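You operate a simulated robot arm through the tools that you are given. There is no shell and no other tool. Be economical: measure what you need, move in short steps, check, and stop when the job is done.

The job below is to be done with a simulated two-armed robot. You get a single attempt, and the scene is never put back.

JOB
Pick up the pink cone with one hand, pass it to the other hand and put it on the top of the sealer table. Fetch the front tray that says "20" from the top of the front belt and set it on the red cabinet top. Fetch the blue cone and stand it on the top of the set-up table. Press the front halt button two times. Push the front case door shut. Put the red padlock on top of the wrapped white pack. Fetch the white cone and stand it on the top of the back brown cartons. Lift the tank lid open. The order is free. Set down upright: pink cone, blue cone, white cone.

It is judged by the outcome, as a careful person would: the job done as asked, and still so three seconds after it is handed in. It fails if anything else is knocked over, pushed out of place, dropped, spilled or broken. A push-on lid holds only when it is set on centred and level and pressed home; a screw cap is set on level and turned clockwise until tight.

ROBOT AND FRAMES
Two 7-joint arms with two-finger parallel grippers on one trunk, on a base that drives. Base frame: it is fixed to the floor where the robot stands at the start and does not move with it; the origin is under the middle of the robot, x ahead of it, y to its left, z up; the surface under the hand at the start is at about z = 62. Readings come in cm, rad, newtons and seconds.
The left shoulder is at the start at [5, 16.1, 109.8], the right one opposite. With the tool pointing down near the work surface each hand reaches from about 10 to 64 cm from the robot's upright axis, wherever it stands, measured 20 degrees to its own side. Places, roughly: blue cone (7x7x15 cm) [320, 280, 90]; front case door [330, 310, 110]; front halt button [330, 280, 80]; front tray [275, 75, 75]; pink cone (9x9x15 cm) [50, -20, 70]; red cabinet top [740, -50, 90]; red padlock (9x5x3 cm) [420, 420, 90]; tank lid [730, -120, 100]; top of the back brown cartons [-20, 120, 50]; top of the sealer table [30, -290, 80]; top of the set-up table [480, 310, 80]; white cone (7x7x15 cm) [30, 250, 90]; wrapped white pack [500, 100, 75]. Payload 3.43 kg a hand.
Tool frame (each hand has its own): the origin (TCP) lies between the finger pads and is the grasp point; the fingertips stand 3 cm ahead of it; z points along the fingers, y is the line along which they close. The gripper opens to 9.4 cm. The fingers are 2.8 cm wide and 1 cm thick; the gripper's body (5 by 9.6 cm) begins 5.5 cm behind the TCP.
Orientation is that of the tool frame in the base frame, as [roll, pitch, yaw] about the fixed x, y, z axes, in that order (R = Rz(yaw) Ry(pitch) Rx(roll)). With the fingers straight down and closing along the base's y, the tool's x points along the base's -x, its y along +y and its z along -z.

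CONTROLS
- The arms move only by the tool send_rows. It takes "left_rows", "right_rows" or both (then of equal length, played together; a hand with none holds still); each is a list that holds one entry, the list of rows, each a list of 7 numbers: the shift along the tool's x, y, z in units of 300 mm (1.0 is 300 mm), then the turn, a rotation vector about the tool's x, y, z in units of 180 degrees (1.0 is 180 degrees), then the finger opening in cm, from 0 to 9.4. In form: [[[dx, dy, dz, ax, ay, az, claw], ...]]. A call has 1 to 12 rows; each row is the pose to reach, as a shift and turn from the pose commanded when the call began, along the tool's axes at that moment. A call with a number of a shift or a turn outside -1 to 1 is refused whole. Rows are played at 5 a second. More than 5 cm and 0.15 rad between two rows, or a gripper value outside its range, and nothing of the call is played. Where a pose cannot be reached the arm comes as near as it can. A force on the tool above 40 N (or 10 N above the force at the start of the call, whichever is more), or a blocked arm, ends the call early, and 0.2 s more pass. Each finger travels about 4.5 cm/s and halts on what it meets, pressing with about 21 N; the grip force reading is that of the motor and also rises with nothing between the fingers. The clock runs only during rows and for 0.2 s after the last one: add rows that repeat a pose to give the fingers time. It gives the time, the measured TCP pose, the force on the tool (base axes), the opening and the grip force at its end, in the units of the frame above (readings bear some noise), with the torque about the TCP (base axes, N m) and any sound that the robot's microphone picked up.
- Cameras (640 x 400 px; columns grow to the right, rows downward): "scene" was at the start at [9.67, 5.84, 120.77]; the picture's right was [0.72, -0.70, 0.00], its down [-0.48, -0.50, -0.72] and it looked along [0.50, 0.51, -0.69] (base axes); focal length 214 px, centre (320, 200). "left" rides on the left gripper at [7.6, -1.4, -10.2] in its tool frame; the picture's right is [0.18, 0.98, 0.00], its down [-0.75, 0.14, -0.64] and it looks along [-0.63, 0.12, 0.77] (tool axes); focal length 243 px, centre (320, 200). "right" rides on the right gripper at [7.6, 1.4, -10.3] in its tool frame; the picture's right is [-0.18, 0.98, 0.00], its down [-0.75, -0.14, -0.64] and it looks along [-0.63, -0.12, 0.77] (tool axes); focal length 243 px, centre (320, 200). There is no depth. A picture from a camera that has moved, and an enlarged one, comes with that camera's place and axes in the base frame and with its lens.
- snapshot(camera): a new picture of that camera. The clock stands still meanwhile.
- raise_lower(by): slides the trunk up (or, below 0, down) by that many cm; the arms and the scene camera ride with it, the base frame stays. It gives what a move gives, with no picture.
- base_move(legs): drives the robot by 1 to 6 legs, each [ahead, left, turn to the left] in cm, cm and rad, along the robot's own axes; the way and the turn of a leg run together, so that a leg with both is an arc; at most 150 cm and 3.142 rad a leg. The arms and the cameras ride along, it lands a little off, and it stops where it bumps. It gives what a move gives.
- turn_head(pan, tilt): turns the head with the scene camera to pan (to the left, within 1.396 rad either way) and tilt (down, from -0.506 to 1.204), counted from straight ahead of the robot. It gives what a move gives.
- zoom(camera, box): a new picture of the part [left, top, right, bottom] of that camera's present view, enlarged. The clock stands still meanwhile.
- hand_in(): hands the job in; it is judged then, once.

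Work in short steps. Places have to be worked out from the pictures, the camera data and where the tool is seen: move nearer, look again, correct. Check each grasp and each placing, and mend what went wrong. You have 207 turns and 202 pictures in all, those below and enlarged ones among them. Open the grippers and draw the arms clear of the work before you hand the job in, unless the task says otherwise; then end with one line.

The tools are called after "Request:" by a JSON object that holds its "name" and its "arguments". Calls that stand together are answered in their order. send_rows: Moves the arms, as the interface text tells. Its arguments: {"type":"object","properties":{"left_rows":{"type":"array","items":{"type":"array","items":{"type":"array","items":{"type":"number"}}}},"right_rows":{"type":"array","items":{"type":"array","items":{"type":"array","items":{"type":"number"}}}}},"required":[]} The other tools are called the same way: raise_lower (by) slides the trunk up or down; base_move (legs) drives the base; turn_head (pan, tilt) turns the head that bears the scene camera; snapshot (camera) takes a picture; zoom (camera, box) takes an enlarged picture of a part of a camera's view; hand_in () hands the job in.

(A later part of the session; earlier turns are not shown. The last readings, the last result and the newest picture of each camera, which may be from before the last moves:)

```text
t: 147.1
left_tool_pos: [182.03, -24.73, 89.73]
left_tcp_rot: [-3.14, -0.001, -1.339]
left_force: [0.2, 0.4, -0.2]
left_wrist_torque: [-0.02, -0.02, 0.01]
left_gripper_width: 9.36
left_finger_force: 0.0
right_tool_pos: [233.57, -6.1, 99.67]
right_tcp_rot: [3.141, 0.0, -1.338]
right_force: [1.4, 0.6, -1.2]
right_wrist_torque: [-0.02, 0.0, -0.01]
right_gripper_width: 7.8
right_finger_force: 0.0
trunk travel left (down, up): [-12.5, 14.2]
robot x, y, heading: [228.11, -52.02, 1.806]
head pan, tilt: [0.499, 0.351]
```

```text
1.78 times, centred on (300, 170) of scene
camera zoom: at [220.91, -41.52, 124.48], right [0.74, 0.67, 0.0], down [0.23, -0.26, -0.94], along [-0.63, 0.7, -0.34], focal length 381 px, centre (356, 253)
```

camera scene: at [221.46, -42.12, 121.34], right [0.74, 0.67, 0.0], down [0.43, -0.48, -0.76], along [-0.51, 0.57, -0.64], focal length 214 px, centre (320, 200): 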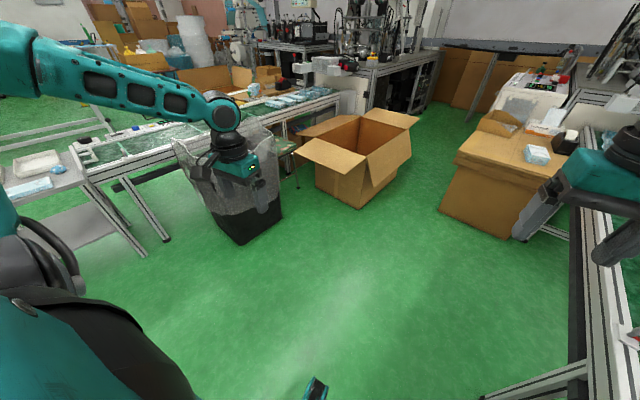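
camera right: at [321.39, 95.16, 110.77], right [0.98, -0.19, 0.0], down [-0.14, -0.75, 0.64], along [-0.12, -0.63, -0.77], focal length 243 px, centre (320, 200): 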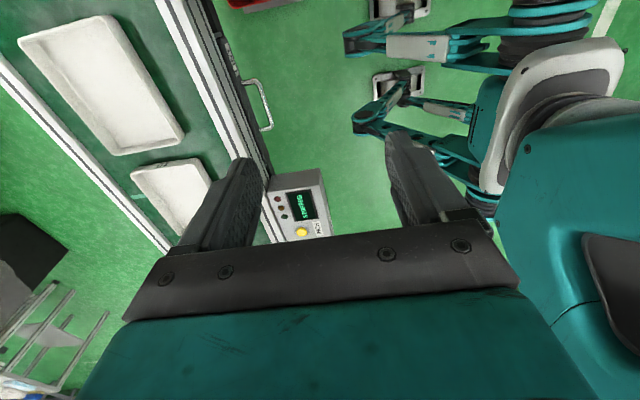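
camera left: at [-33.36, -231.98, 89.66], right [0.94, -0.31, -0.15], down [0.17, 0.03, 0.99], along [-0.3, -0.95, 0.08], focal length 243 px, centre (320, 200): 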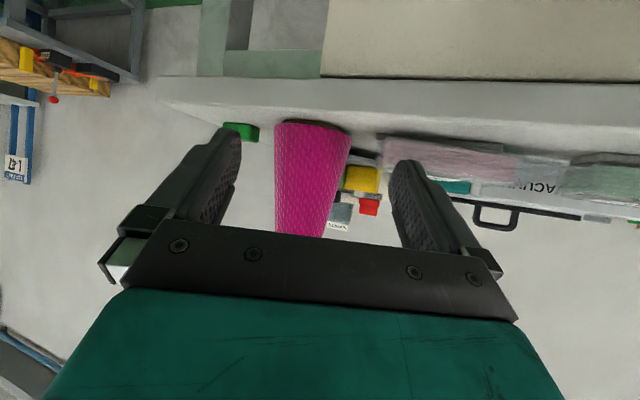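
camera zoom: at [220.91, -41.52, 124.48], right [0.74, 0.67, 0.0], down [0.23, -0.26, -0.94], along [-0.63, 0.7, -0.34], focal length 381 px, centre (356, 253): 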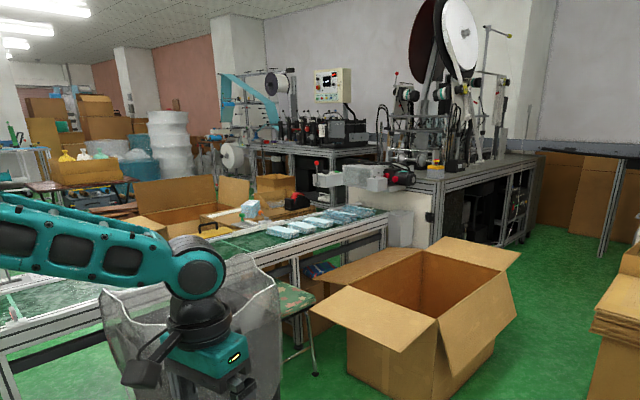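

I zoom deeper on the back machine for the white cone.

Request:
{"name": "zoom", "arguments": {"camera": "scene", "box": [270, 90, 430, 190]}}

```text
4.00 times, centred on (350, 140) of scene
camera zoom: at [220.91, -41.52, 124.48], right [0.74, 0.67, 0.0], down [0.23, -0.26, -0.94], along [-0.63, 0.7, -0.34], focal length 858 px, centre (200, 440)
```

zoom: 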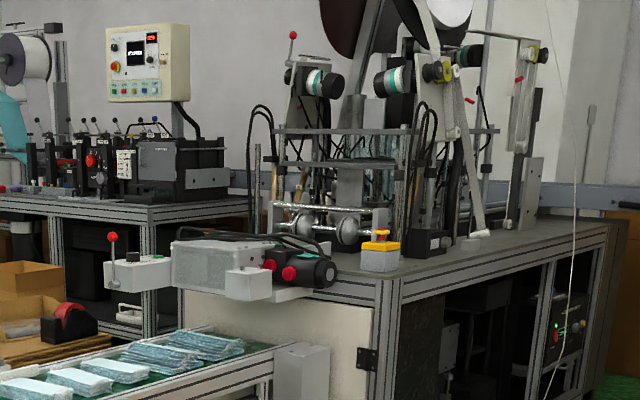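

Nothing there from this side; the white cone must be on the far (west) side. I drive back round by the lane to the starting area and look north.

Request:
{"name": "base_move", "arguments": {"legs": [[0, 32, 0], [0, 0, 2.906], [92, 0, 0], [0, 0, -1.571], [150, 0, 0], [98, 0, 0]]}}

Request:
{"name": "base_move", "arguments": {"legs": [[0, 0, -1.571], [110, 0, 0]]}}

Request:
{"name": "turn_head", "arguments": {"pan": 0.0, "tilt": 0.4}}

Request:
{"name": "snapshot", "arguments": {"camera": "scene"}}

```text
t: 177.2
left_tool_pos: [-87.99, -197.7, 89.8]
left_tcp_rot: [-3.139, -0.002, 0.027]
left_force: [0.6, 0.2, 0.4]
left_wrist_torque: [0.02, 0.0, 0.04]
left_gripper_width: 9.43
left_finger_force: 0.0
right_tool_pos: [-95.81, -143.34, 99.57]
right_tcp_rot: [-3.14, 0.0, 0.029]
right_force: [-0.1, -0.9, -0.6]
right_wrist_torque: [0.0, -0.02, -0.01]
right_gripper_width: 7.78
right_finger_force: 0.1
trunk travel left (down, up): [-12.5, 14.2]
robot x, y, heading: [-51.58, -157.86, -3.111]
head pan, tilt: [0.499, 0.351]
```

```text
t: 186.7
left_tool_pos: [-92.2, -11.47, 89.74]
left_tcp_rot: [-3.139, -0.003, -1.563]
left_force: [-0.7, -0.6, 0.5]
left_wrist_torque: [0.02, 0.01, 0.03]
left_gripper_width: 9.4
left_finger_force: 0.0
right_tool_pos: [-37.69, -4.65, 99.53]
right_tcp_rot: [3.141, 0.0, -1.558]
right_force: [0.3, -1.3, 0.2]
right_wrist_torque: [0.0, 0.0, 0.0]
right_gripper_width: 7.8
right_finger_force: 0.1
trunk travel left (down, up): [-12.5, 14.2]
robot x, y, heading: [-53.45, -48.62, 1.579]
head pan, tilt: [0.499, 0.351]
```

```text
t: 187.6
left_tool_pos: [-92.25, -11.49, 89.78]
left_tcp_rot: [-3.14, -0.002, -1.563]
left_force: [0.3, -0.6, 0.5]
left_wrist_torque: [0.0, 0.0, -0.01]
left_gripper_width: 9.41
left_finger_force: 0.0
right_tool_pos: [-37.71, -4.53, 99.61]
right_tcp_rot: [-3.141, 0.001, -1.558]
right_force: [-0.2, -0.4, -0.2]
right_wrist_torque: [-0.04, 0.04, -0.01]
right_gripper_width: 7.84
right_finger_force: 0.1
trunk travel left (down, up): [-12.5, 14.2]
robot x, y, heading: [-53.76, -48.9, 1.579]
head pan, tilt: [0.0, 0.4]
```

```text
145 pictures are left
camera scene: at [-53.48, -35.32, 124.02], right [1.0, 0.01, 0.0], down [0.0, -0.39, -0.92], along [-0.01, 0.92, -0.39], focal length 214 px, centre (320, 200)
```

scene: 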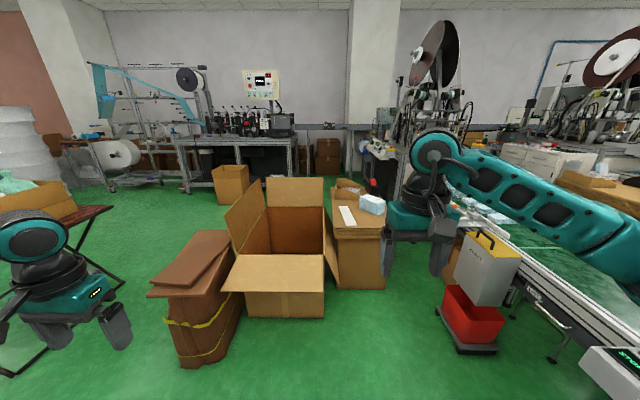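

The "back brown cartons" stack is at about (-25, 119). I zoom on the machine's west side for the white cone.

Request:
{"name": "zoom", "arguments": {"camera": "scene", "box": [300, 100, 440, 260]}}

```text
2.50 times, centred on (370, 180) of scene
camera zoom: at [-53.48, -35.32, 124.02], right [1.0, 0.01, 0.0], down [0.0, -0.39, -0.92], along [-0.01, 0.92, -0.39], focal length 536 px, centre (195, 250)
```

zoom: 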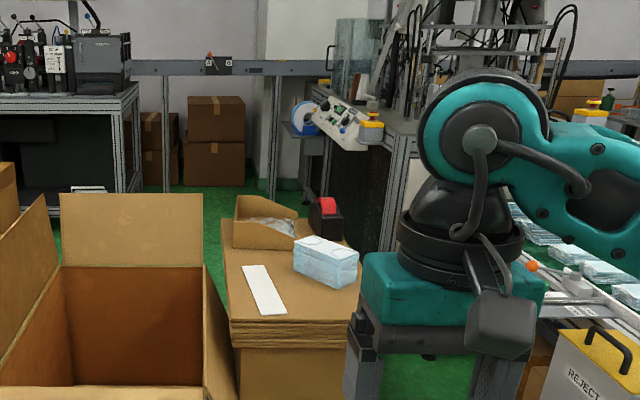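

The path may fit between the open carton (x<-51) and the reject stand (x>15). I move up to about (-18, 40), retracting the right hand upward, and look again.

Request:
{"name": "base_move", "arguments": {"legs": [[0, -35, 0], [80, 0, 0]]}}

Request:
{"name": "turn_head", "arguments": {"pan": -0.1, "tilt": 0.3}}

Request:
{"name": "snapshot", "arguments": {"camera": "scene"}}

```text
t: 195.2
left_tool_pos: [-57.63, 69.18, 89.84]
left_tcp_rot: [-3.139, -0.001, -1.566]
left_force: [-1.4, 0.4, -0.9]
left_wrist_torque: [-0.02, -0.04, -0.02]
left_gripper_width: 9.38
left_finger_force: 0.1
right_tool_pos: [-3.12, 75.87, 99.67]
right_tcp_rot: [-3.141, 0.0, -1.562]
right_force: [-0.4, 0.2, 0.3]
right_wrist_torque: [0.01, 0.0, -0.02]
right_gripper_width: 7.83
right_finger_force: 0.1
trunk travel left (down, up): [-12.5, 14.2]
robot x, y, heading: [-19.12, 31.99, 1.585]
head pan, tilt: [0.0, 0.4]
```

```text
t: 195.8
left_tool_pos: [-57.57, 69.05, 89.66]
left_tcp_rot: [-3.139, -0.003, -1.565]
left_force: [-0.3, 0.3, -0.7]
left_wrist_torque: [-0.02, 0.0, 0.03]
left_gripper_width: 9.41
left_finger_force: 0.1
right_tool_pos: [-3.2, 75.91, 99.58]
right_tcp_rot: [-3.14, -0.001, -1.564]
right_force: [-0.2, 0.4, -0.1]
right_wrist_torque: [-0.02, -0.01, 0.02]
right_gripper_width: 7.8
right_finger_force: 0.0
trunk travel left (down, up): [-12.5, 14.2]
robot x, y, heading: [-18.63, 31.82, 1.581]
head pan, tilt: [-0.099, 0.3]
```

```text
143 pictures are left
camera scene: at [-18.04, 45.15, 124.95], right [1.0, -0.09, 0.0], down [-0.03, -0.29, -0.96], along [0.09, 0.95, -0.3], focal length 214 px, centre (320, 200)
```

scene: 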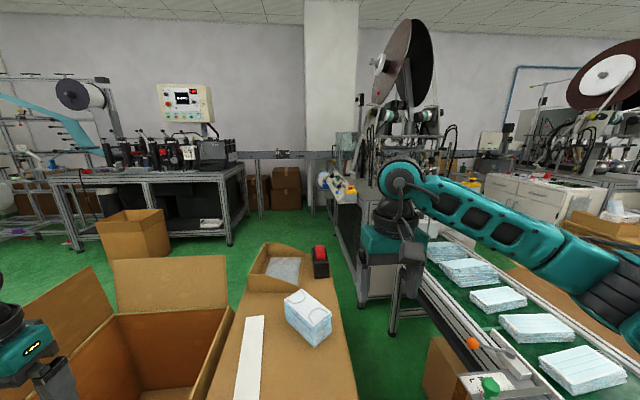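

I zoom on the machine's west end again.

Request:
{"name": "zoom", "arguments": {"camera": "scene", "box": [270, 110, 390, 230]}}

```text
3.33 times, centred on (330, 170) of scene
camera zoom: at [-18.04, 45.15, 124.95], right [1.0, -0.09, 0.0], down [-0.03, -0.29, -0.96], along [0.09, 0.95, -0.3], focal length 715 px, centre (287, 300)
```

zoom: 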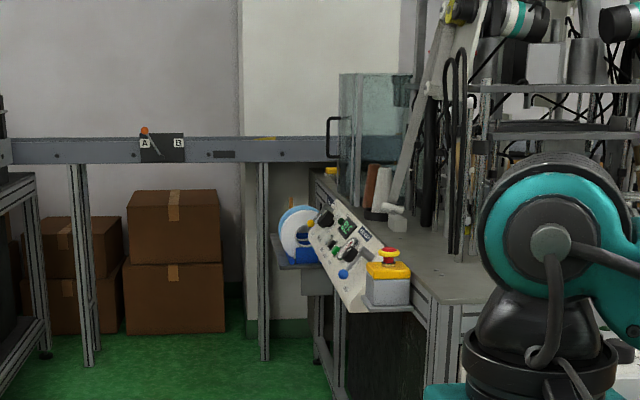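

The white cone stands on the machine table's west part (about (37,280)), beside the glass case. I need the corridor west of it, so I back out and look at the west gap.

Request:
{"name": "base_move", "arguments": {"legs": [[-80, 0, 0], [0, 60, 0]]}}

Request:
{"name": "turn_head", "arguments": {"pan": 0.5, "tilt": 0.55}}

Request:
{"name": "snapshot", "arguments": {"camera": "scene"}}

```text
t: 205.6
left_tool_pos: [-116.25, -12.38, 89.64]
left_tcp_rot: [-3.14, -0.003, -1.586]
left_force: [-0.4, 0.0, 0.2]
left_wrist_torque: [0.02, -0.01, 0.01]
left_gripper_width: 9.42
left_finger_force: 0.1
right_tool_pos: [-61.53, -6.9, 99.68]
right_tcp_rot: [-3.141, 0.0, -1.586]
right_force: [-0.6, -0.7, 0.0]
right_wrist_torque: [0.02, 0.03, 0.03]
right_gripper_width: 7.82
right_finger_force: 0.1
trunk travel left (down, up): [-12.5, 14.2]
robot x, y, heading: [-78.39, -50.6, 1.555]
head pan, tilt: [-0.099, 0.3]
```

```text
t: 206.6
left_tool_pos: [-116.18, -12.32, 89.78]
left_tcp_rot: [-3.14, -0.001, -1.586]
left_force: [-0.4, -0.9, -0.7]
left_wrist_torque: [-0.02, 0.0, 0.0]
left_gripper_width: 9.41
left_finger_force: 0.0
right_tool_pos: [-61.5, -6.98, 99.66]
right_tcp_rot: [-3.14, 0.0, -1.582]
right_force: [0.1, 0.3, 0.4]
right_wrist_torque: [0.02, 0.0, 0.0]
right_gripper_width: 7.79
right_finger_force: 0.1
trunk travel left (down, up): [-12.5, 14.2]
robot x, y, heading: [-78.43, -50.45, 1.557]
head pan, tilt: [0.499, 0.55]
```

```text
141 pictures are left
camera scene: at [-82.36, -38.53, 122.65], right [0.89, 0.47, 0.0], down [0.24, -0.46, -0.85], along [-0.4, 0.75, -0.52], focal length 214 px, centre (320, 200)
```

scene: 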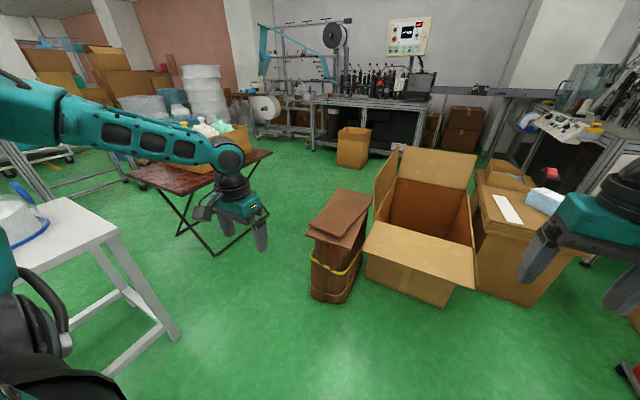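

A gap exists between the flattened stack (x≈-132) and the folding stand/stool (x≈-182). I tuck the left hand in, shift left to x≈-157, and check before threading it.

Request:
{"name": "send_rows", "arguments": {"left_rows": [[[-0.03, -0.09, -0.08, 0, 0, 0, 9.4], [-0.06, -0.18, -0.16, 0, 0, 0, 9.4], [-0.09, -0.27, -0.24, 0, 0, 0, 9.4], [-0.12, -0.36, -0.32, 0, 0, 0, 9.4], [-0.15, -0.45, -0.4, 0, 0, 0, 9.4], [-0.18, -0.54, -0.48, 0, 0, 0, 9.4], [-0.2, -0.63, -0.56, 0, 0, 0, 9.4], [-0.2, -0.7, -0.567, 0, 0, 0, 9.4]]]}}

Request:
{"name": "base_move", "arguments": {"legs": [[0, 78, 0.014]]}}

Request:
{"name": "turn_head", "arguments": {"pan": 0.0, "tilt": 0.8}}

Request:
{"name": "snapshot", "arguments": {"camera": "scene"}}

```text
t: 208.3
left_tool_pos: [-95.08, -6.58, 106.93]
left_tcp_rot: [3.141, -0.003, -1.587]
left_force: [-1.0, -0.6, 0.0]
left_wrist_torque: [-0.01, 0.04, 0.01]
left_gripper_width: 9.41
left_finger_force: 0.0
right_tool_pos: [-61.55, -6.93, 99.63]
right_tcp_rot: [3.141, -0.001, -1.584]
right_force: [-0.5, -0.2, -0.6]
right_wrist_torque: [0.05, -0.01, 0.03]
right_gripper_width: 7.79
right_finger_force: 0.1
trunk travel left (down, up): [-12.5, 14.2]
robot x, y, heading: [-78.33, -50.53, 1.555]
head pan, tilt: [0.499, 0.55]
```

```text
t: 215.6
left_tool_pos: [-174.39, -6.82, 106.89]
left_tcp_rot: [-3.139, -0.002, -1.562]
left_force: [0.0, -0.3, 0.1]
left_wrist_torque: [0.03, 0.0, 0.0]
left_gripper_width: 9.41
left_finger_force: 0.1
right_tool_pos: [-140.9, -6.4, 99.71]
right_tcp_rot: [3.141, 0.002, -1.56]
right_force: [-0.8, -0.6, 0.4]
right_wrist_torque: [-0.01, -0.01, 0.0]
right_gripper_width: 7.77
right_finger_force: 0.1
trunk travel left (down, up): [-12.5, 14.2]
robot x, y, heading: [-156.23, -49.94, 1.578]
head pan, tilt: [0.499, 0.55]
```

```text
t: 216.6
left_tool_pos: [-174.43, -6.99, 106.96]
left_tcp_rot: [-3.141, -0.002, -1.561]
left_force: [-0.4, 0.1, -0.5]
left_wrist_torque: [0.04, -0.01, 0.0]
left_gripper_width: 9.39
left_finger_force: 0.2
right_tool_pos: [-140.97, -6.38, 99.7]
right_tcp_rot: [3.141, 0.001, -1.56]
right_force: [0.2, 0.2, -0.4]
right_wrist_torque: [0.02, -0.01, 0.0]
right_gripper_width: 7.8
right_finger_force: 0.2
trunk travel left (down, up): [-12.5, 14.2]
robot x, y, heading: [-156.13, -50.12, 1.586]
head pan, tilt: [0.0, 0.799]
```

```text
140 pictures are left
camera scene: at [-156.66, -38.25, 120.52], right [1.0, 0.01, 0.0], down [0.01, -0.72, -0.7], along [-0.01, 0.7, -0.72], focal length 214 px, centre (320, 200)
```

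scene: 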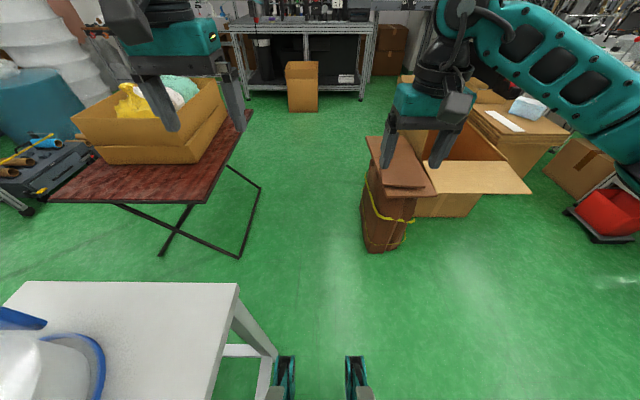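

The robot's base is narrow and the gap is centred. I drive north through it.

Request:
{"name": "base_move", "arguments": {"legs": [[120, 0, 0], [85, 0, 0]]}}

Request:
{"name": "turn_head", "arguments": {"pan": -1.0, "tilt": 0.4}}

Request:
{"name": "snapshot", "arguments": {"camera": "scene"}}

```text
t: 217.7
left_tool_pos: [-174.53, -5.67, 106.74]
left_tcp_rot: [3.141, -0.003, -1.556]
left_force: [0.3, -0.8, 0.5]
left_wrist_torque: [-0.03, -0.02, -0.02]
left_gripper_width: 9.39
left_finger_force: 0.0
right_tool_pos: [-141.01, -5.05, 99.73]
right_tcp_rot: [-3.141, -0.002, -1.555]
right_force: [-1.6, 1.0, -0.3]
right_wrist_torque: [0.01, 0.01, -0.02]
right_gripper_width: 7.81
right_finger_force: 0.2
trunk travel left (down, up): [-12.5, 14.2]
robot x, y, heading: [-156.62, -49.24, 1.587]
head pan, tilt: [0.0, 0.799]
stopped in leg 1: the robot was blocked; the commanded pose is now the measured one
```

```text
t: 218.9
left_tool_pos: [-174.38, -5.78, 106.86]
left_tcp_rot: [3.141, -0.002, -1.556]
left_force: [0.5, 0.4, -0.2]
left_wrist_torque: [-0.02, 0.02, 0.03]
left_gripper_width: 9.41
left_finger_force: 0.0
right_tool_pos: [-140.99, -4.9, 99.68]
right_tcp_rot: [3.141, -0.001, -1.556]
right_force: [-0.2, -0.5, -0.2]
right_wrist_torque: [-0.03, -0.01, 0.03]
right_gripper_width: 7.79
right_finger_force: 0.1
trunk travel left (down, up): [-12.5, 14.2]
robot x, y, heading: [-156.56, -49.05, 1.589]
head pan, tilt: [-1.0, 0.4]
```

```text
139 pictures are left
camera scene: at [-148.73, -39.94, 124.02], right [0.55, -0.83, 0.0], down [-0.32, -0.22, -0.92], along [0.77, 0.51, -0.39], focal length 214 px, centre (320, 200)
```

scene: 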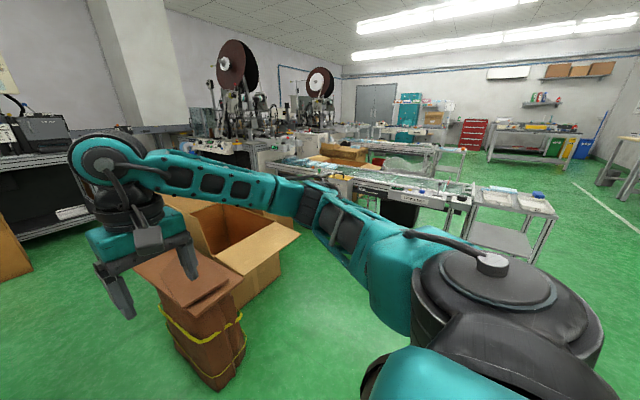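

Blocked at once, likely by the stool leg on the left. I look at that side closely.

Request:
{"name": "turn_head", "arguments": {"pan": 0.9, "tilt": 1.0}}

Request:
{"name": "snapshot", "arguments": {"camera": "scene"}}

Request:
{"name": "turn_head", "arguments": {"pan": 0.0, "tilt": 1.1}}

Request:
{"name": "snapshot", "arguments": {"camera": "scene"}}

```text
t: 220.8
left_tool_pos: [-174.51, -5.72, 106.79]
left_tcp_rot: [3.141, -0.002, -1.558]
left_force: [0.2, -0.1, 0.5]
left_wrist_torque: [-0.01, 0.0, 0.0]
left_gripper_width: 9.4
left_finger_force: 0.1
right_tool_pos: [-140.98, -5.03, 99.74]
right_tcp_rot: [-3.141, 0.0, -1.555]
right_force: [-0.8, 0.7, 0.0]
right_wrist_torque: [0.01, -0.02, -0.02]
right_gripper_width: 7.79
right_finger_force: 0.1
trunk travel left (down, up): [-12.5, 14.2]
robot x, y, heading: [-156.16, -48.81, 1.585]
head pan, tilt: [0.901, 1.0]
```

```text
138 pictures are left
camera scene: at [-161.97, -40.82, 119.0], right [0.61, 0.79, 0.0], down [0.67, -0.51, -0.54], along [-0.43, 0.33, -0.84], focal length 214 px, centre (320, 200)
```

scene: 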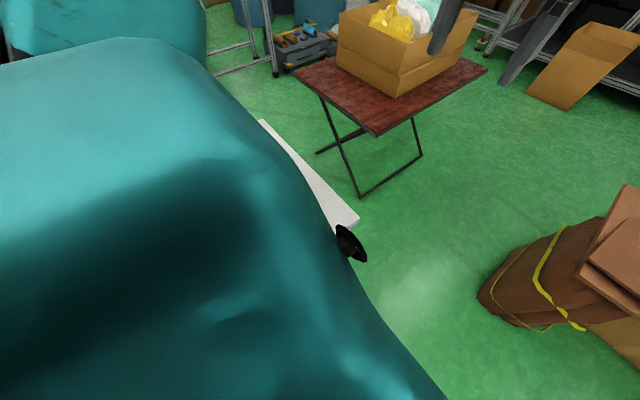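

```text
t: 222.0
left_tool_pos: [-174.5, -5.72, 106.82]
left_tcp_rot: [-3.141, 0.0, -1.556]
left_force: [0.9, 0.0, 0.3]
left_wrist_torque: [0.02, 0.01, -0.02]
left_gripper_width: 9.43
left_finger_force: 0.0
right_tool_pos: [-140.99, -5.12, 99.64]
right_tcp_rot: [3.141, 0.0, -1.556]
right_force: [-0.2, 0.3, 0.3]
right_wrist_torque: [0.03, 0.01, 0.01]
right_gripper_width: 7.81
right_finger_force: 0.2
trunk travel left (down, up): [-12.5, 14.2]
robot x, y, heading: [-155.86, -48.87, 1.583]
head pan, tilt: [0.0, 1.1]
```

```text
137 pictures are left
camera scene: at [-156.55, -38.75, 118.34], right [1.0, 0.02, 0.0], down [0.01, -0.89, -0.45], along [-0.01, 0.45, -0.89], focal length 214 px, centre (320, 200)
```

scene: 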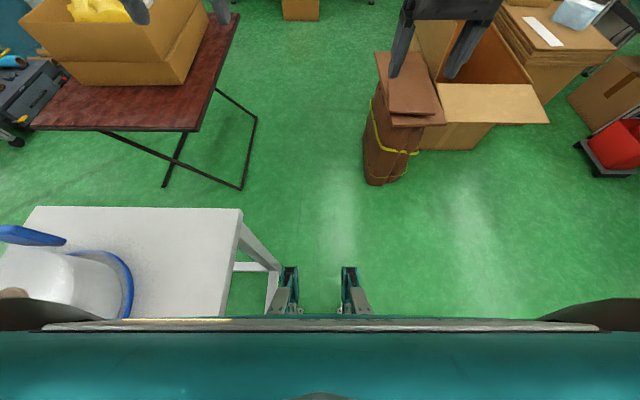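

The stool's foot meets my left front caster. I shift right 9 cm, pass the stool, shift left again before the stack, and continue north.

Request:
{"name": "base_move", "arguments": {"legs": [[0, -9, -0.012], [56, 0, 0]]}}

Request:
{"name": "snapshot", "arguments": {"camera": "scene"}}

```text
t: 224.8
left_tool_pos: [-164.75, 5.84, 106.81]
left_tcp_rot: [-3.141, 0.001, -1.565]
left_force: [0.5, -0.5, -0.2]
left_wrist_torque: [0.0, 0.02, 0.0]
left_gripper_width: 9.4
left_finger_force: 0.1
right_tool_pos: [-131.33, 6.42, 99.64]
right_tcp_rot: [-3.14, 0.001, -1.562]
right_force: [1.1, 0.3, -0.1]
right_wrist_torque: [0.03, 0.02, -0.04]
right_gripper_width: 7.84
right_finger_force: 0.0
trunk travel left (down, up): [-12.5, 14.2]
robot x, y, heading: [-146.74, -37.46, 1.58]
head pan, tilt: [0.0, 1.1]
stopped in leg 2: the robot was blocked; the commanded pose is now the measured one
```

```text
136 pictures are left
camera scene: at [-147.08, -27.18, 118.34], right [1.0, 0.01, 0.0], down [0.01, -0.89, -0.45], along [0.0, 0.45, -0.89], focal length 214 px, centre (320, 200)
```

scene: 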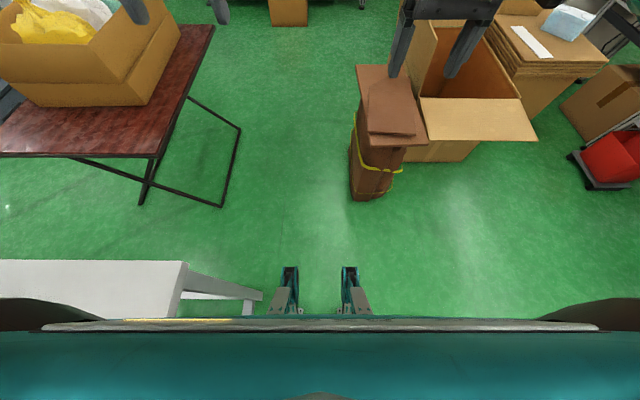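

Both contacts fit a round base of about 35 cm radius against the stool foot, so this gap is too tight. I look west for a way round the stool and stand.

Request:
{"name": "base_move", "arguments": {"legs": [[-45, 0, 0]]}}

Request:
{"name": "turn_head", "arguments": {"pan": 1.2, "tilt": 0.4}}

Request:
{"name": "snapshot", "arguments": {"camera": "scene"}}

```text
t: 227.6
left_tool_pos: [-164.34, -39.28, 106.83]
left_tcp_rot: [3.142, 0.002, -1.568]
left_force: [0.2, -0.1, 0.2]
left_wrist_torque: [0.02, 0.04, -0.01]
left_gripper_width: 9.39
left_finger_force: 0.0
right_tool_pos: [-131.01, -38.88, 99.61]
right_tcp_rot: [3.141, 0.001, -1.563]
right_force: [-0.1, -0.1, 0.0]
right_wrist_torque: [0.02, 0.02, -0.01]
right_gripper_width: 7.77
right_finger_force: 0.0
trunk travel left (down, up): [-12.5, 14.2]
robot x, y, heading: [-146.68, -82.79, 1.575]
head pan, tilt: [0.0, 1.1]
```

```text
t: 228.9
left_tool_pos: [-164.39, -39.29, 106.89]
left_tcp_rot: [3.141, 0.0, -1.568]
left_force: [-0.4, 0.4, -0.9]
left_wrist_torque: [0.02, 0.02, 0.0]
left_gripper_width: 9.38
left_finger_force: 0.1
right_tool_pos: [-130.94, -38.9, 99.73]
right_tcp_rot: [3.141, 0.001, -1.564]
right_force: [0.3, 0.0, 0.1]
right_wrist_torque: [0.01, 0.01, -0.02]
right_gripper_width: 7.79
right_finger_force: 0.1
trunk travel left (down, up): [-12.5, 14.2]
robot x, y, heading: [-146.53, -82.76, 1.577]
head pan, tilt: [1.201, 0.4]
```

```text
135 pictures are left
camera scene: at [-155.4, -75.44, 124.02], right [0.36, 0.93, 0.0], down [0.36, -0.14, -0.92], along [-0.86, 0.33, -0.39], focal length 214 px, centre (320, 200)
```

scene: 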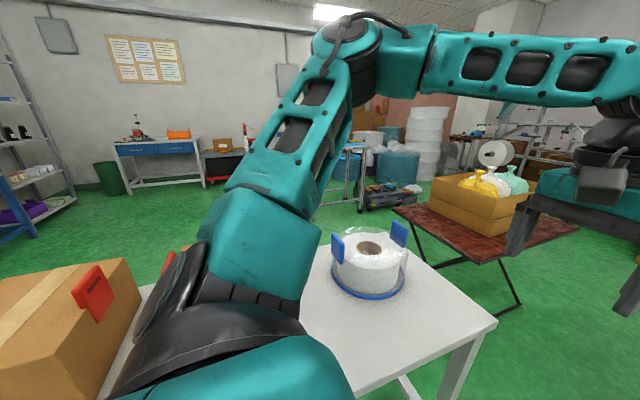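

West of the white table (x<-235) there seems to be open floor leading round north of the stand. I back south and look west to verify.

Request:
{"name": "base_move", "arguments": {"legs": [[-70, 25, 0], [0, 0, 1.571]]}}

Request:
{"name": "turn_head", "arguments": {"pan": 0.0, "tilt": 0.6}}

Request:
{"name": "snapshot", "arguments": {"camera": "scene"}}

```text
t: 232.1
left_tool_pos: [-176.51, -92.23, 107.15]
left_tcp_rot: [3.137, 0.002, -1.573]
left_force: [-0.4, 0.1, 0.6]
left_wrist_torque: [0.01, 0.0, 0.0]
left_gripper_width: 9.4
left_finger_force: 0.1
right_tool_pos: [-142.97, -92.13, 99.91]
right_tcp_rot: [3.135, 0.006, -1.567]
right_force: [-1.2, 0.0, -0.6]
right_wrist_torque: [0.03, 0.01, 0.03]
right_gripper_width: 7.78
right_finger_force: 0.1
trunk travel left (down, up): [-12.5, 14.2]
robot x, y, heading: [-159.73, -135.63, 1.567]
head pan, tilt: [1.201, 0.4]
stopped in leg 1: the robot was blocked; the commanded pose is now the measured one
```

```text
t: 233.5
left_tool_pos: [-176.42, -92.14, 107.19]
left_tcp_rot: [3.134, 0.002, -1.575]
left_force: [0.1, 0.2, 0.2]
left_wrist_torque: [-0.03, -0.01, 0.0]
left_gripper_width: 9.4
left_finger_force: 0.1
right_tool_pos: [-142.98, -91.93, 99.71]
right_tcp_rot: [3.13, 0.005, -1.568]
right_force: [-0.6, 0.6, 0.9]
right_wrist_torque: [-0.03, -0.01, -0.03]
right_gripper_width: 7.8
right_finger_force: 0.1
trunk travel left (down, up): [-12.5, 14.2]
robot x, y, heading: [-159.51, -135.37, 1.568]
head pan, tilt: [0.0, 0.6]
```

```text
134 pictures are left
camera scene: at [-158.83, -122.96, 122.22], right [1.0, 0.0, -0.01], down [-0.01, -0.56, -0.83], along [-0.01, 0.83, -0.56], focal length 214 px, centre (320, 200)
```

scene: 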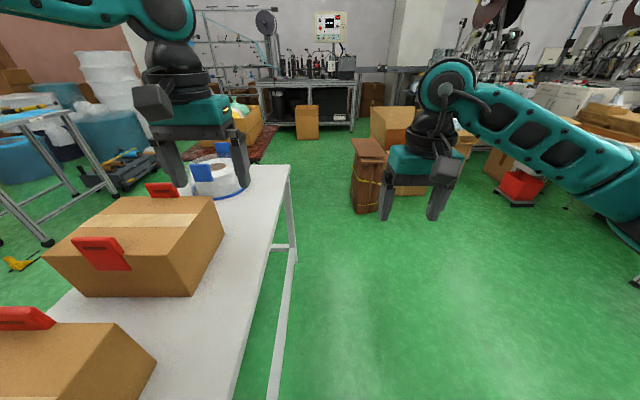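

The long white table's southern foot blocked me. I move clear to the right, go south of it, then west, and look.

Request:
{"name": "base_move", "arguments": {"legs": [[0, -25, 0], [-75, 0, 0], [0, 0, 1.571], [100, 0, 0]]}}

Request:
{"name": "turn_head", "arguments": {"pan": -0.7, "tilt": 0.6}}

Request:
{"name": "snapshot", "arguments": {"camera": "scene"}}

```text
t: 248.5
left_tool_pos: [-277.65, -232.01, 107.0]
left_tcp_rot: [-3.139, 0.001, 0.026]
left_force: [-0.2, 0.4, -0.5]
left_wrist_torque: [0.01, 0.0, 0.0]
left_gripper_width: 9.39
left_finger_force: 0.1
right_tool_pos: [-278.88, -198.65, 99.75]
right_tcp_rot: [3.141, 0.004, 0.031]
right_force: [0.7, -0.9, -0.1]
right_wrist_torque: [-0.01, -0.01, -0.01]
right_gripper_width: 7.76
right_finger_force: 0.1
trunk travel left (down, up): [-12.5, 14.2]
robot x, y, heading: [-234.73, -213.25, -3.112]
head pan, tilt: [0.0, 0.6]
```

```text
t: 249.6
left_tool_pos: [-277.65, -232.0, 107.02]
left_tcp_rot: [-3.14, 0.001, 0.026]
left_force: [-0.1, 0.1, 0.1]
left_wrist_torque: [-0.01, 0.0, -0.03]
left_gripper_width: 9.4
left_finger_force: 0.1
right_tool_pos: [-278.87, -198.59, 99.69]
right_tcp_rot: [-3.141, 0.005, 0.032]
right_force: [-0.3, 0.5, 0.5]
right_wrist_torque: [0.01, 0.0, -0.01]
right_gripper_width: 7.82
right_finger_force: 0.1
trunk travel left (down, up): [-12.5, 14.2]
robot x, y, heading: [-234.45, -213.04, -3.111]
head pan, tilt: [-0.7, 0.6]
```

```text
133 pictures are left
camera scene: at [-245.69, -207.96, 122.2], right [0.62, 0.78, 0.0], down [0.44, -0.35, -0.83], along [-0.65, 0.51, -0.56], focal length 214 px, centre (320, 200)
```

scene: 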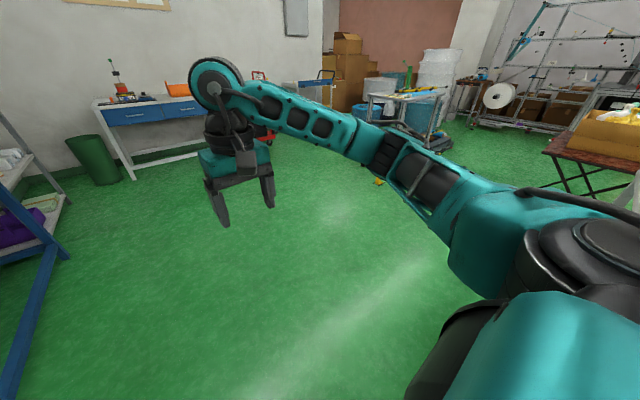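

Open floor here. I go to x≈-300, then north to y≈155.

Request:
{"name": "base_move", "arguments": {"legs": [[64, 0, 0], [0, 0, -1.6], [150, 0, 0], [150, 0, 0], [68, 0, 0]]}}

Request:
{"name": "turn_head", "arguments": {"pan": -1.0, "tilt": 0.5}}

Request:
{"name": "snapshot", "arguments": {"camera": "scene"}}

```text
t: 274.3
left_tool_pos: [-316.11, 193.52, 107.03]
left_tcp_rot: [-3.139, 0.002, -1.581]
left_force: [-0.6, -0.4, 0.3]
left_wrist_torque: [0.02, 0.03, 0.01]
left_gripper_width: 9.39
left_finger_force: 0.0
right_tool_pos: [-282.8, 193.59, 99.7]
right_tcp_rot: [3.141, 0.005, -1.573]
right_force: [0.5, 0.1, -0.6]
right_wrist_torque: [-0.03, -0.01, -0.02]
right_gripper_width: 7.78
right_finger_force: 0.0
trunk travel left (down, up): [-12.5, 14.2]
robot x, y, heading: [-299.01, 149.91, 1.561]
head pan, tilt: [-0.7, 0.6]
```

```text
t: 275.1
left_tool_pos: [-316.3, 193.44, 107.0]
left_tcp_rot: [-3.14, 0.001, -1.579]
left_force: [-0.3, 0.4, 0.4]
left_wrist_torque: [-0.01, 0.01, 0.0]
left_gripper_width: 9.38
left_finger_force: 0.2
right_tool_pos: [-282.7, 193.44, 99.79]
right_tcp_rot: [-3.141, 0.004, -1.574]
right_force: [0.1, -0.2, 0.9]
right_wrist_torque: [0.01, 0.01, -0.03]
right_gripper_width: 7.8
right_finger_force: 0.0
trunk travel left (down, up): [-12.5, 14.2]
robot x, y, heading: [-298.87, 150.03, 1.565]
head pan, tilt: [-1.0, 0.499]
```

```text
132 pictures are left
camera scene: at [-291.33, 158.7, 123.11], right [0.54, -0.84, 0.0], down [-0.4, -0.26, -0.88], along [0.74, 0.47, -0.48], focal length 214 px, centre (320, 200)
```

scene: 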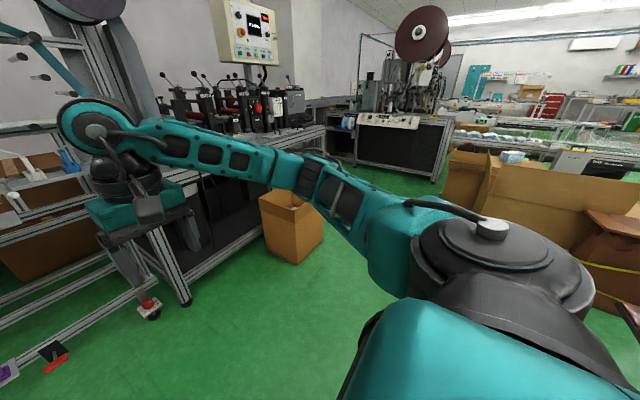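

The corridor passes between a small carton (north) and the open carton (south). I turn toward it, advance to about (-225,170), and re-measure.

Request:
{"name": "base_move", "arguments": {"legs": [[0, 0, -1.3], [75, 0, 0]]}}

Request:
{"name": "turn_head", "arguments": {"pan": -0.1, "tilt": 0.8}}

Request:
{"name": "snapshot", "arguments": {"camera": "scene"}}

```text
t: 282.5
left_tool_pos: [-187.85, 199.42, 106.97]
left_tcp_rot: [-3.14, -0.001, -2.865]
left_force: [0.6, -0.3, -0.2]
left_wrist_torque: [-0.01, 0.0, 0.02]
left_gripper_width: 9.41
left_finger_force: 0.0
right_tool_pos: [-178.56, 167.36, 99.8]
right_tcp_rot: [3.141, 0.003, -2.86]
right_force: [-0.6, 0.7, 1.1]
right_wrist_torque: [-0.02, 0.03, 0.0]
right_gripper_width: 7.8
right_finger_force: 0.1
trunk travel left (down, up): [-12.5, 14.2]
robot x, y, heading: [-224.82, 170.82, 0.276]
head pan, tilt: [-1.0, 0.499]
```

```text
t: 283.7
left_tool_pos: [-187.96, 199.58, 107.07]
left_tcp_rot: [-3.139, 0.003, -2.866]
left_force: [0.5, 0.3, -0.5]
left_wrist_torque: [-0.01, -0.02, 0.0]
left_gripper_width: 9.37
left_finger_force: 0.0
right_tool_pos: [-178.51, 167.39, 99.79]
right_tcp_rot: [3.14, 0.003, -2.861]
right_force: [0.3, 0.6, 0.9]
right_wrist_torque: [0.01, -0.05, -0.02]
right_gripper_width: 7.79
right_finger_force: 0.0
trunk travel left (down, up): [-12.5, 14.2]
robot x, y, heading: [-225.35, 170.53, 0.279]
head pan, tilt: [-0.099, 0.799]
```

```text
131 pictures are left
camera scene: at [-213.21, 173.16, 120.51], right [0.18, -0.98, 0.0], down [-0.71, -0.13, -0.7], along [0.69, 0.12, -0.72], focal length 214 px, centre (320, 200)
```

scene: 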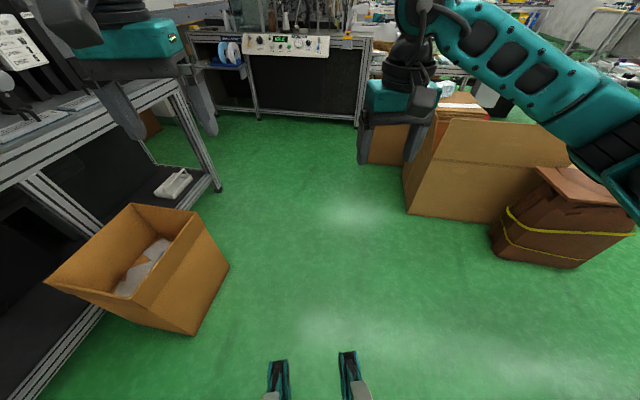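

The way is clear. I drive to about (-60, 235) facing east.

Request:
{"name": "base_move", "arguments": {"legs": [[100, 0, 0], [0, 0, 0.214], [78, 0, 0], [0, 0, -0.49]]}}

Request:
{"name": "turn_head", "arguments": {"pan": 0.2, "tilt": 0.5}}

Request:
{"name": "snapshot", "arguments": {"camera": "scene"}}

```text
t: 294.8
left_tool_pos: [-18.11, 254.01, 107.02]
left_tcp_rot: [3.14, 0.002, -3.122]
left_force: [0.5, 1.3, 0.4]
left_wrist_torque: [0.03, 0.01, 0.02]
left_gripper_width: 9.43
left_finger_force: 0.1
right_tool_pos: [-17.2, 220.57, 99.77]
right_tcp_rot: [3.141, 0.003, -3.117]
right_force: [0.6, 0.0, -0.9]
right_wrist_torque: [-0.04, 0.02, 0.0]
right_gripper_width: 7.82
right_finger_force: 0.0
trunk travel left (down, up): [-12.5, 14.2]
robot x, y, heading: [-61.09, 235.85, 0.024]
head pan, tilt: [-0.099, 0.799]
```

```text
t: 295.6
left_tool_pos: [-18.14, 254.07, 107.04]
left_tcp_rot: [3.14, 0.0, -3.122]
left_force: [-0.2, 0.1, 0.5]
left_wrist_torque: [-0.02, -0.03, -0.01]
left_gripper_width: 9.41
left_finger_force: 0.1
right_tool_pos: [-17.2, 220.56, 99.78]
right_tcp_rot: [3.141, 0.005, -3.117]
right_force: [-0.5, 0.6, -0.2]
right_wrist_torque: [-0.01, 0.0, 0.02]
right_gripper_width: 7.79
right_finger_force: 0.0
trunk travel left (down, up): [-12.5, 14.2]
robot x, y, heading: [-61.12, 235.49, 0.022]
head pan, tilt: [0.201, 0.499]
```

```text
130 pictures are left
camera scene: at [-48.46, 237.68, 123.1], right [0.22, -0.98, 0.0], down [-0.47, -0.1, -0.88], along [0.86, 0.19, -0.48], focal length 214 px, centre (320, 200)
```

scene: 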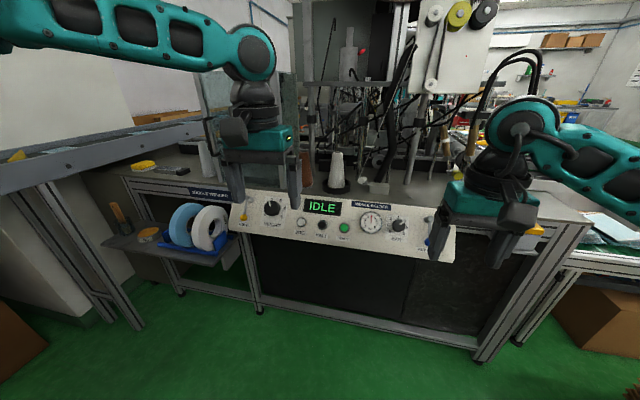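

The white cone shows near (336,170) behind the console. I zoom.

Request:
{"name": "zoom", "arguments": {"camera": "scene", "box": [180, 90, 460, 270]}}

```text
2.22 times, centred on (320, 180) of scene
camera zoom: at [-48.46, 237.68, 123.1], right [0.22, -0.98, 0.0], down [-0.47, -0.1, -0.88], along [0.86, 0.19, -0.48], focal length 477 px, centre (320, 244)
```

zoom: 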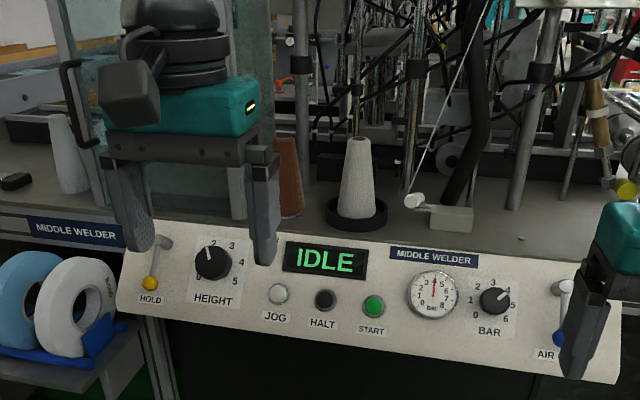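

The white cone (in a dark dish) is at about (37, 249), matching the given place. I raise and pull back the right hand, drive 38 cm closer, then view with the left camera.

Request:
{"name": "send_rows", "arguments": {"right_rows": [[[0.07, 0, -0.1, 0, 0, 0, 7.8], [0.15, 0, -0.2, 0, 0, 0, 7.8], [0.22, 0, -0.3, 0, 0, 0, 7.8], [0.3, 0, -0.35, 0, 0, 0, 7.8]]]}}

Request:
{"name": "base_move", "arguments": {"legs": [[38, 0, -0.022]]}}

Request:
{"name": "snapshot", "arguments": {"camera": "left"}}

Request:
{"name": "turn_head", "arguments": {"pan": 0.0, "tilt": 0.6}}

Request:
{"name": "snapshot", "arguments": {"camera": "scene"}}

```text
t: 296.6
left_tool_pos: [-18.2, 254.18, 107.07]
left_tcp_rot: [-3.139, 0.002, -3.123]
left_force: [0.4, -0.1, 0.1]
left_wrist_torque: [0.01, -0.03, 0.02]
left_gripper_width: 9.39
left_finger_force: 0.1
right_tool_pos: [-26.37, 220.27, 110.33]
right_tcp_rot: [3.141, 0.0, -3.118]
right_force: [0.4, 0.3, 0.3]
right_wrist_torque: [0.0, -0.01, -0.03]
right_gripper_width: 7.79
right_finger_force: 0.2
trunk travel left (down, up): [-12.5, 14.2]
robot x, y, heading: [-61.6, 235.43, 0.018]
head pan, tilt: [0.201, 0.499]
```

```text
t: 299.0
left_tool_pos: [20.15, 254.16, 106.97]
left_tcp_rot: [-3.141, 0.003, -3.134]
left_force: [0.3, 0.2, 1.0]
left_wrist_torque: [0.02, -0.03, 0.0]
left_gripper_width: 9.38
left_finger_force: 0.1
right_tool_pos: [11.56, 220.59, 110.32]
right_tcp_rot: [3.14, 0.003, -3.13]
right_force: [-0.4, -0.5, 0.5]
right_wrist_torque: [0.02, 0.03, -0.01]
right_gripper_width: 7.76
right_finger_force: 0.1
trunk travel left (down, up): [-12.5, 14.2]
robot x, y, heading: [-22.87, 236.45, 0.004]
head pan, tilt: [0.201, 0.499]
```

```text
128 pictures are left
camera left: at [12.65, 252.62, 117.25], right [-0.19, 0.98, 0.0], down [0.75, 0.15, 0.64], along [0.63, 0.12, -0.77], focal length 243 px, centre (320, 200)
```

left: 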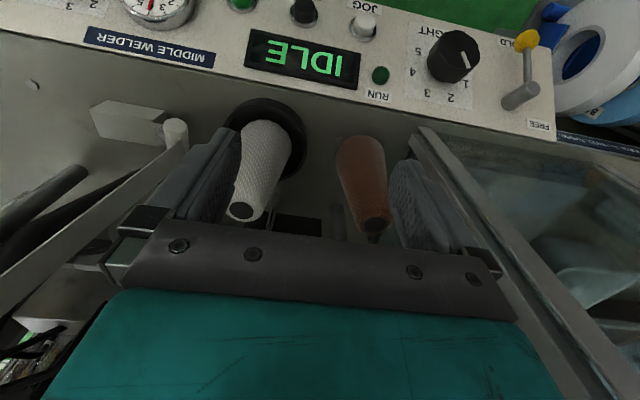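

```text
t: 299.8
left_tool_pos: [20.06, 254.09, 107.05]
left_tcp_rot: [-3.139, 0.002, -3.134]
left_force: [-0.2, 0.3, 1.2]
left_wrist_torque: [-0.01, -0.01, -0.03]
left_gripper_width: 9.42
left_finger_force: 0.1
right_tool_pos: [11.54, 220.53, 110.3]
right_tcp_rot: [-3.141, 0.005, -3.131]
right_force: [-0.2, 0.4, -0.3]
right_wrist_torque: [0.02, 0.02, 0.02]
right_gripper_width: 7.8
right_finger_force: 0.0
trunk travel left (down, up): [-12.5, 14.2]
robot x, y, heading: [-23.07, 236.06, 0.01]
head pan, tilt: [0.0, 0.6]
```

```text
127 pictures are left
camera scene: at [-10.44, 236.3, 122.2], right [0.01, -1.0, 0.0], down [-0.56, -0.01, -0.83], along [0.83, 0.01, -0.56], focal length 214 px, centre (320, 200)
```

scene: 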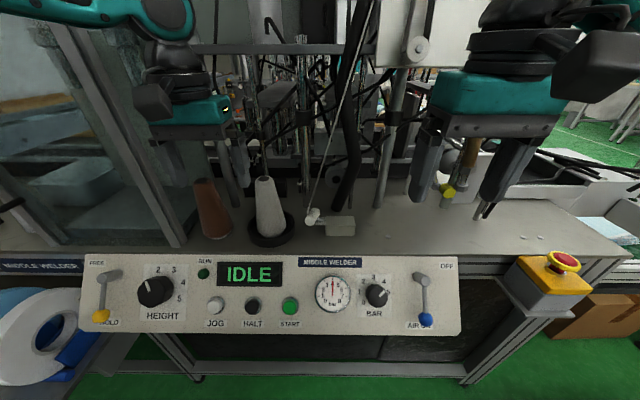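

Triangulation gives the white cone top at (28, 248.3, 101.6). I position the left hand above it, descend and close.

Request:
{"name": "send_rows", "arguments": {"left_rows": [[[-0.13, -0.097, 0, 0, 0, 0, 8], [-0.27, -0.193, 0, 0, 0, 0, 8], [-0.27, -0.193, 0.12, 0, 0, 0, 8], [-0.27, -0.193, 0.24, 0, 0, 0, 8], [-0.27, -0.193, 0.32, 0, 0, 0, 8], [-0.27, -0.193, 0.32, 0, 0, 0, 8]]]}}

Request:
{"name": "snapshot", "arguments": {"camera": "left"}}

Request:
{"name": "zoom", "arguments": {"camera": "scene", "box": [160, 80, 360, 280]}}

```text
refused: row 2 steps farther than a row can; nothing moved
```

```text
126 pictures are left
camera left: at [12.62, 252.63, 117.27], right [-0.19, 0.98, 0.0], down [0.75, 0.15, 0.64], along [0.63, 0.12, -0.77], focal length 243 px, centre (320, 200)
```

left: 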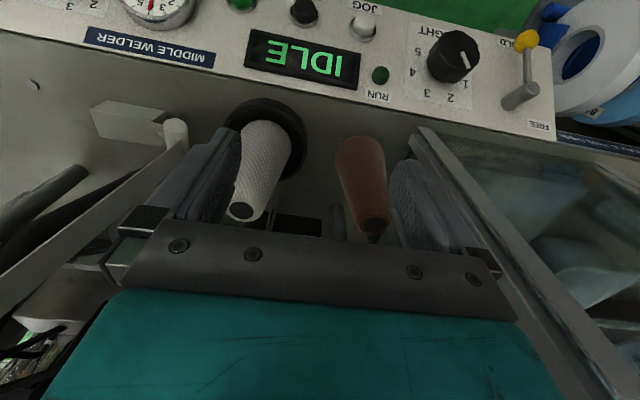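

```text
2.00 times, centred on (260, 180) of scene
camera zoom: at [-10.44, 236.3, 122.2], right [0.01, -1.0, 0.0], down [-0.56, -0.01, -0.83], along [0.83, 0.01, -0.56], focal length 429 px, centre (440, 240)
```

zoom: 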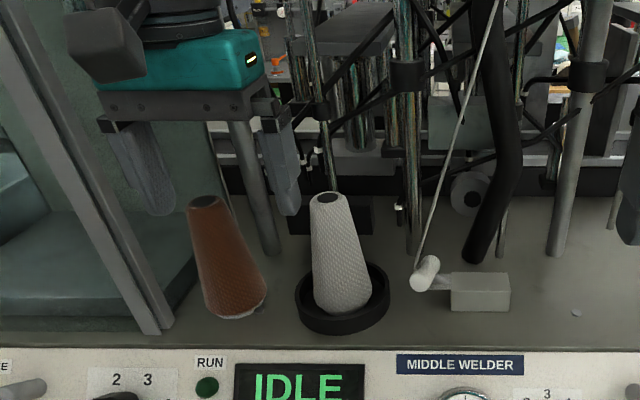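

I resend with smaller steps.

Request:
{"name": "send_rows", "arguments": {"left_rows": [[[-0.09, -0.065, 0, 0, 0, 0, 8], [-0.18, -0.13, 0, 0, 0, 0, 8], [-0.27, -0.193, 0, 0, 0, 0, 8], [-0.27, -0.193, 0.12, 0, 0, 0, 8], [-0.27, -0.193, 0.24, 0, 0, 0, 8], [-0.27, -0.193, 0.32, 0, 0, 0, 8], [-0.27, -0.193, 0.32, 0, 0, 0, 8]]]}}

Request:
{"name": "snapshot", "arguments": {"camera": "left"}}

Request:
{"name": "zoom", "arguments": {"camera": "scene", "box": [160, 80, 360, 280]}}

```text
t: 301.4
left_tool_pos: [25.22, 251.97, 98.0]
left_tcp_rot: [-3.141, 0.003, -3.136]
left_force: [-1.2, 0.3, 1.6]
left_wrist_torque: [-0.02, -0.02, -0.04]
left_gripper_width: 7.99
left_finger_force: 1.0
left hand out of reach, approached as far as the arm can: row 2, 3, 4, 5, 6, 7
right_tool_pos: [11.48, 220.44, 110.37]
right_tcp_rot: [3.141, 0.003, -3.129]
right_force: [0.3, -0.9, 0.0]
right_wrist_torque: [0.04, -0.03, -0.02]
right_gripper_width: 7.77
right_finger_force: 0.2
trunk travel left (down, up): [-12.5, 14.2]
robot x, y, heading: [-23.04, 236.12, 0.013]
head pan, tilt: [0.0, 0.6]
```

```text
124 pictures are left
camera left: at [17.73, 250.49, 108.2], right [-0.19, 0.98, 0.0], down [0.75, 0.15, 0.64], along [0.63, 0.12, -0.77], focal length 243 px, centre (320, 200)
```

left: 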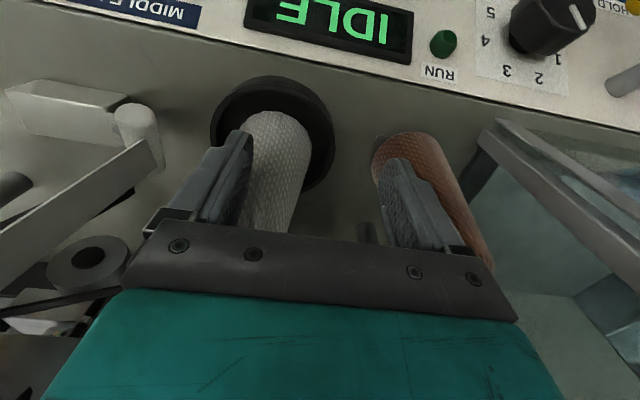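

```text
2.00 times, centred on (260, 180) of scene
camera zoom: at [-10.45, 236.28, 122.2], right [0.01, -1.0, 0.0], down [-0.56, -0.01, -0.83], along [0.83, 0.01, -0.56], focal length 429 px, centre (440, 240)
```

zoom: 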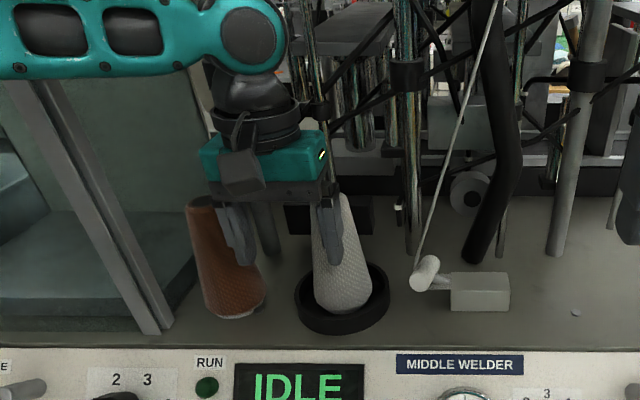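

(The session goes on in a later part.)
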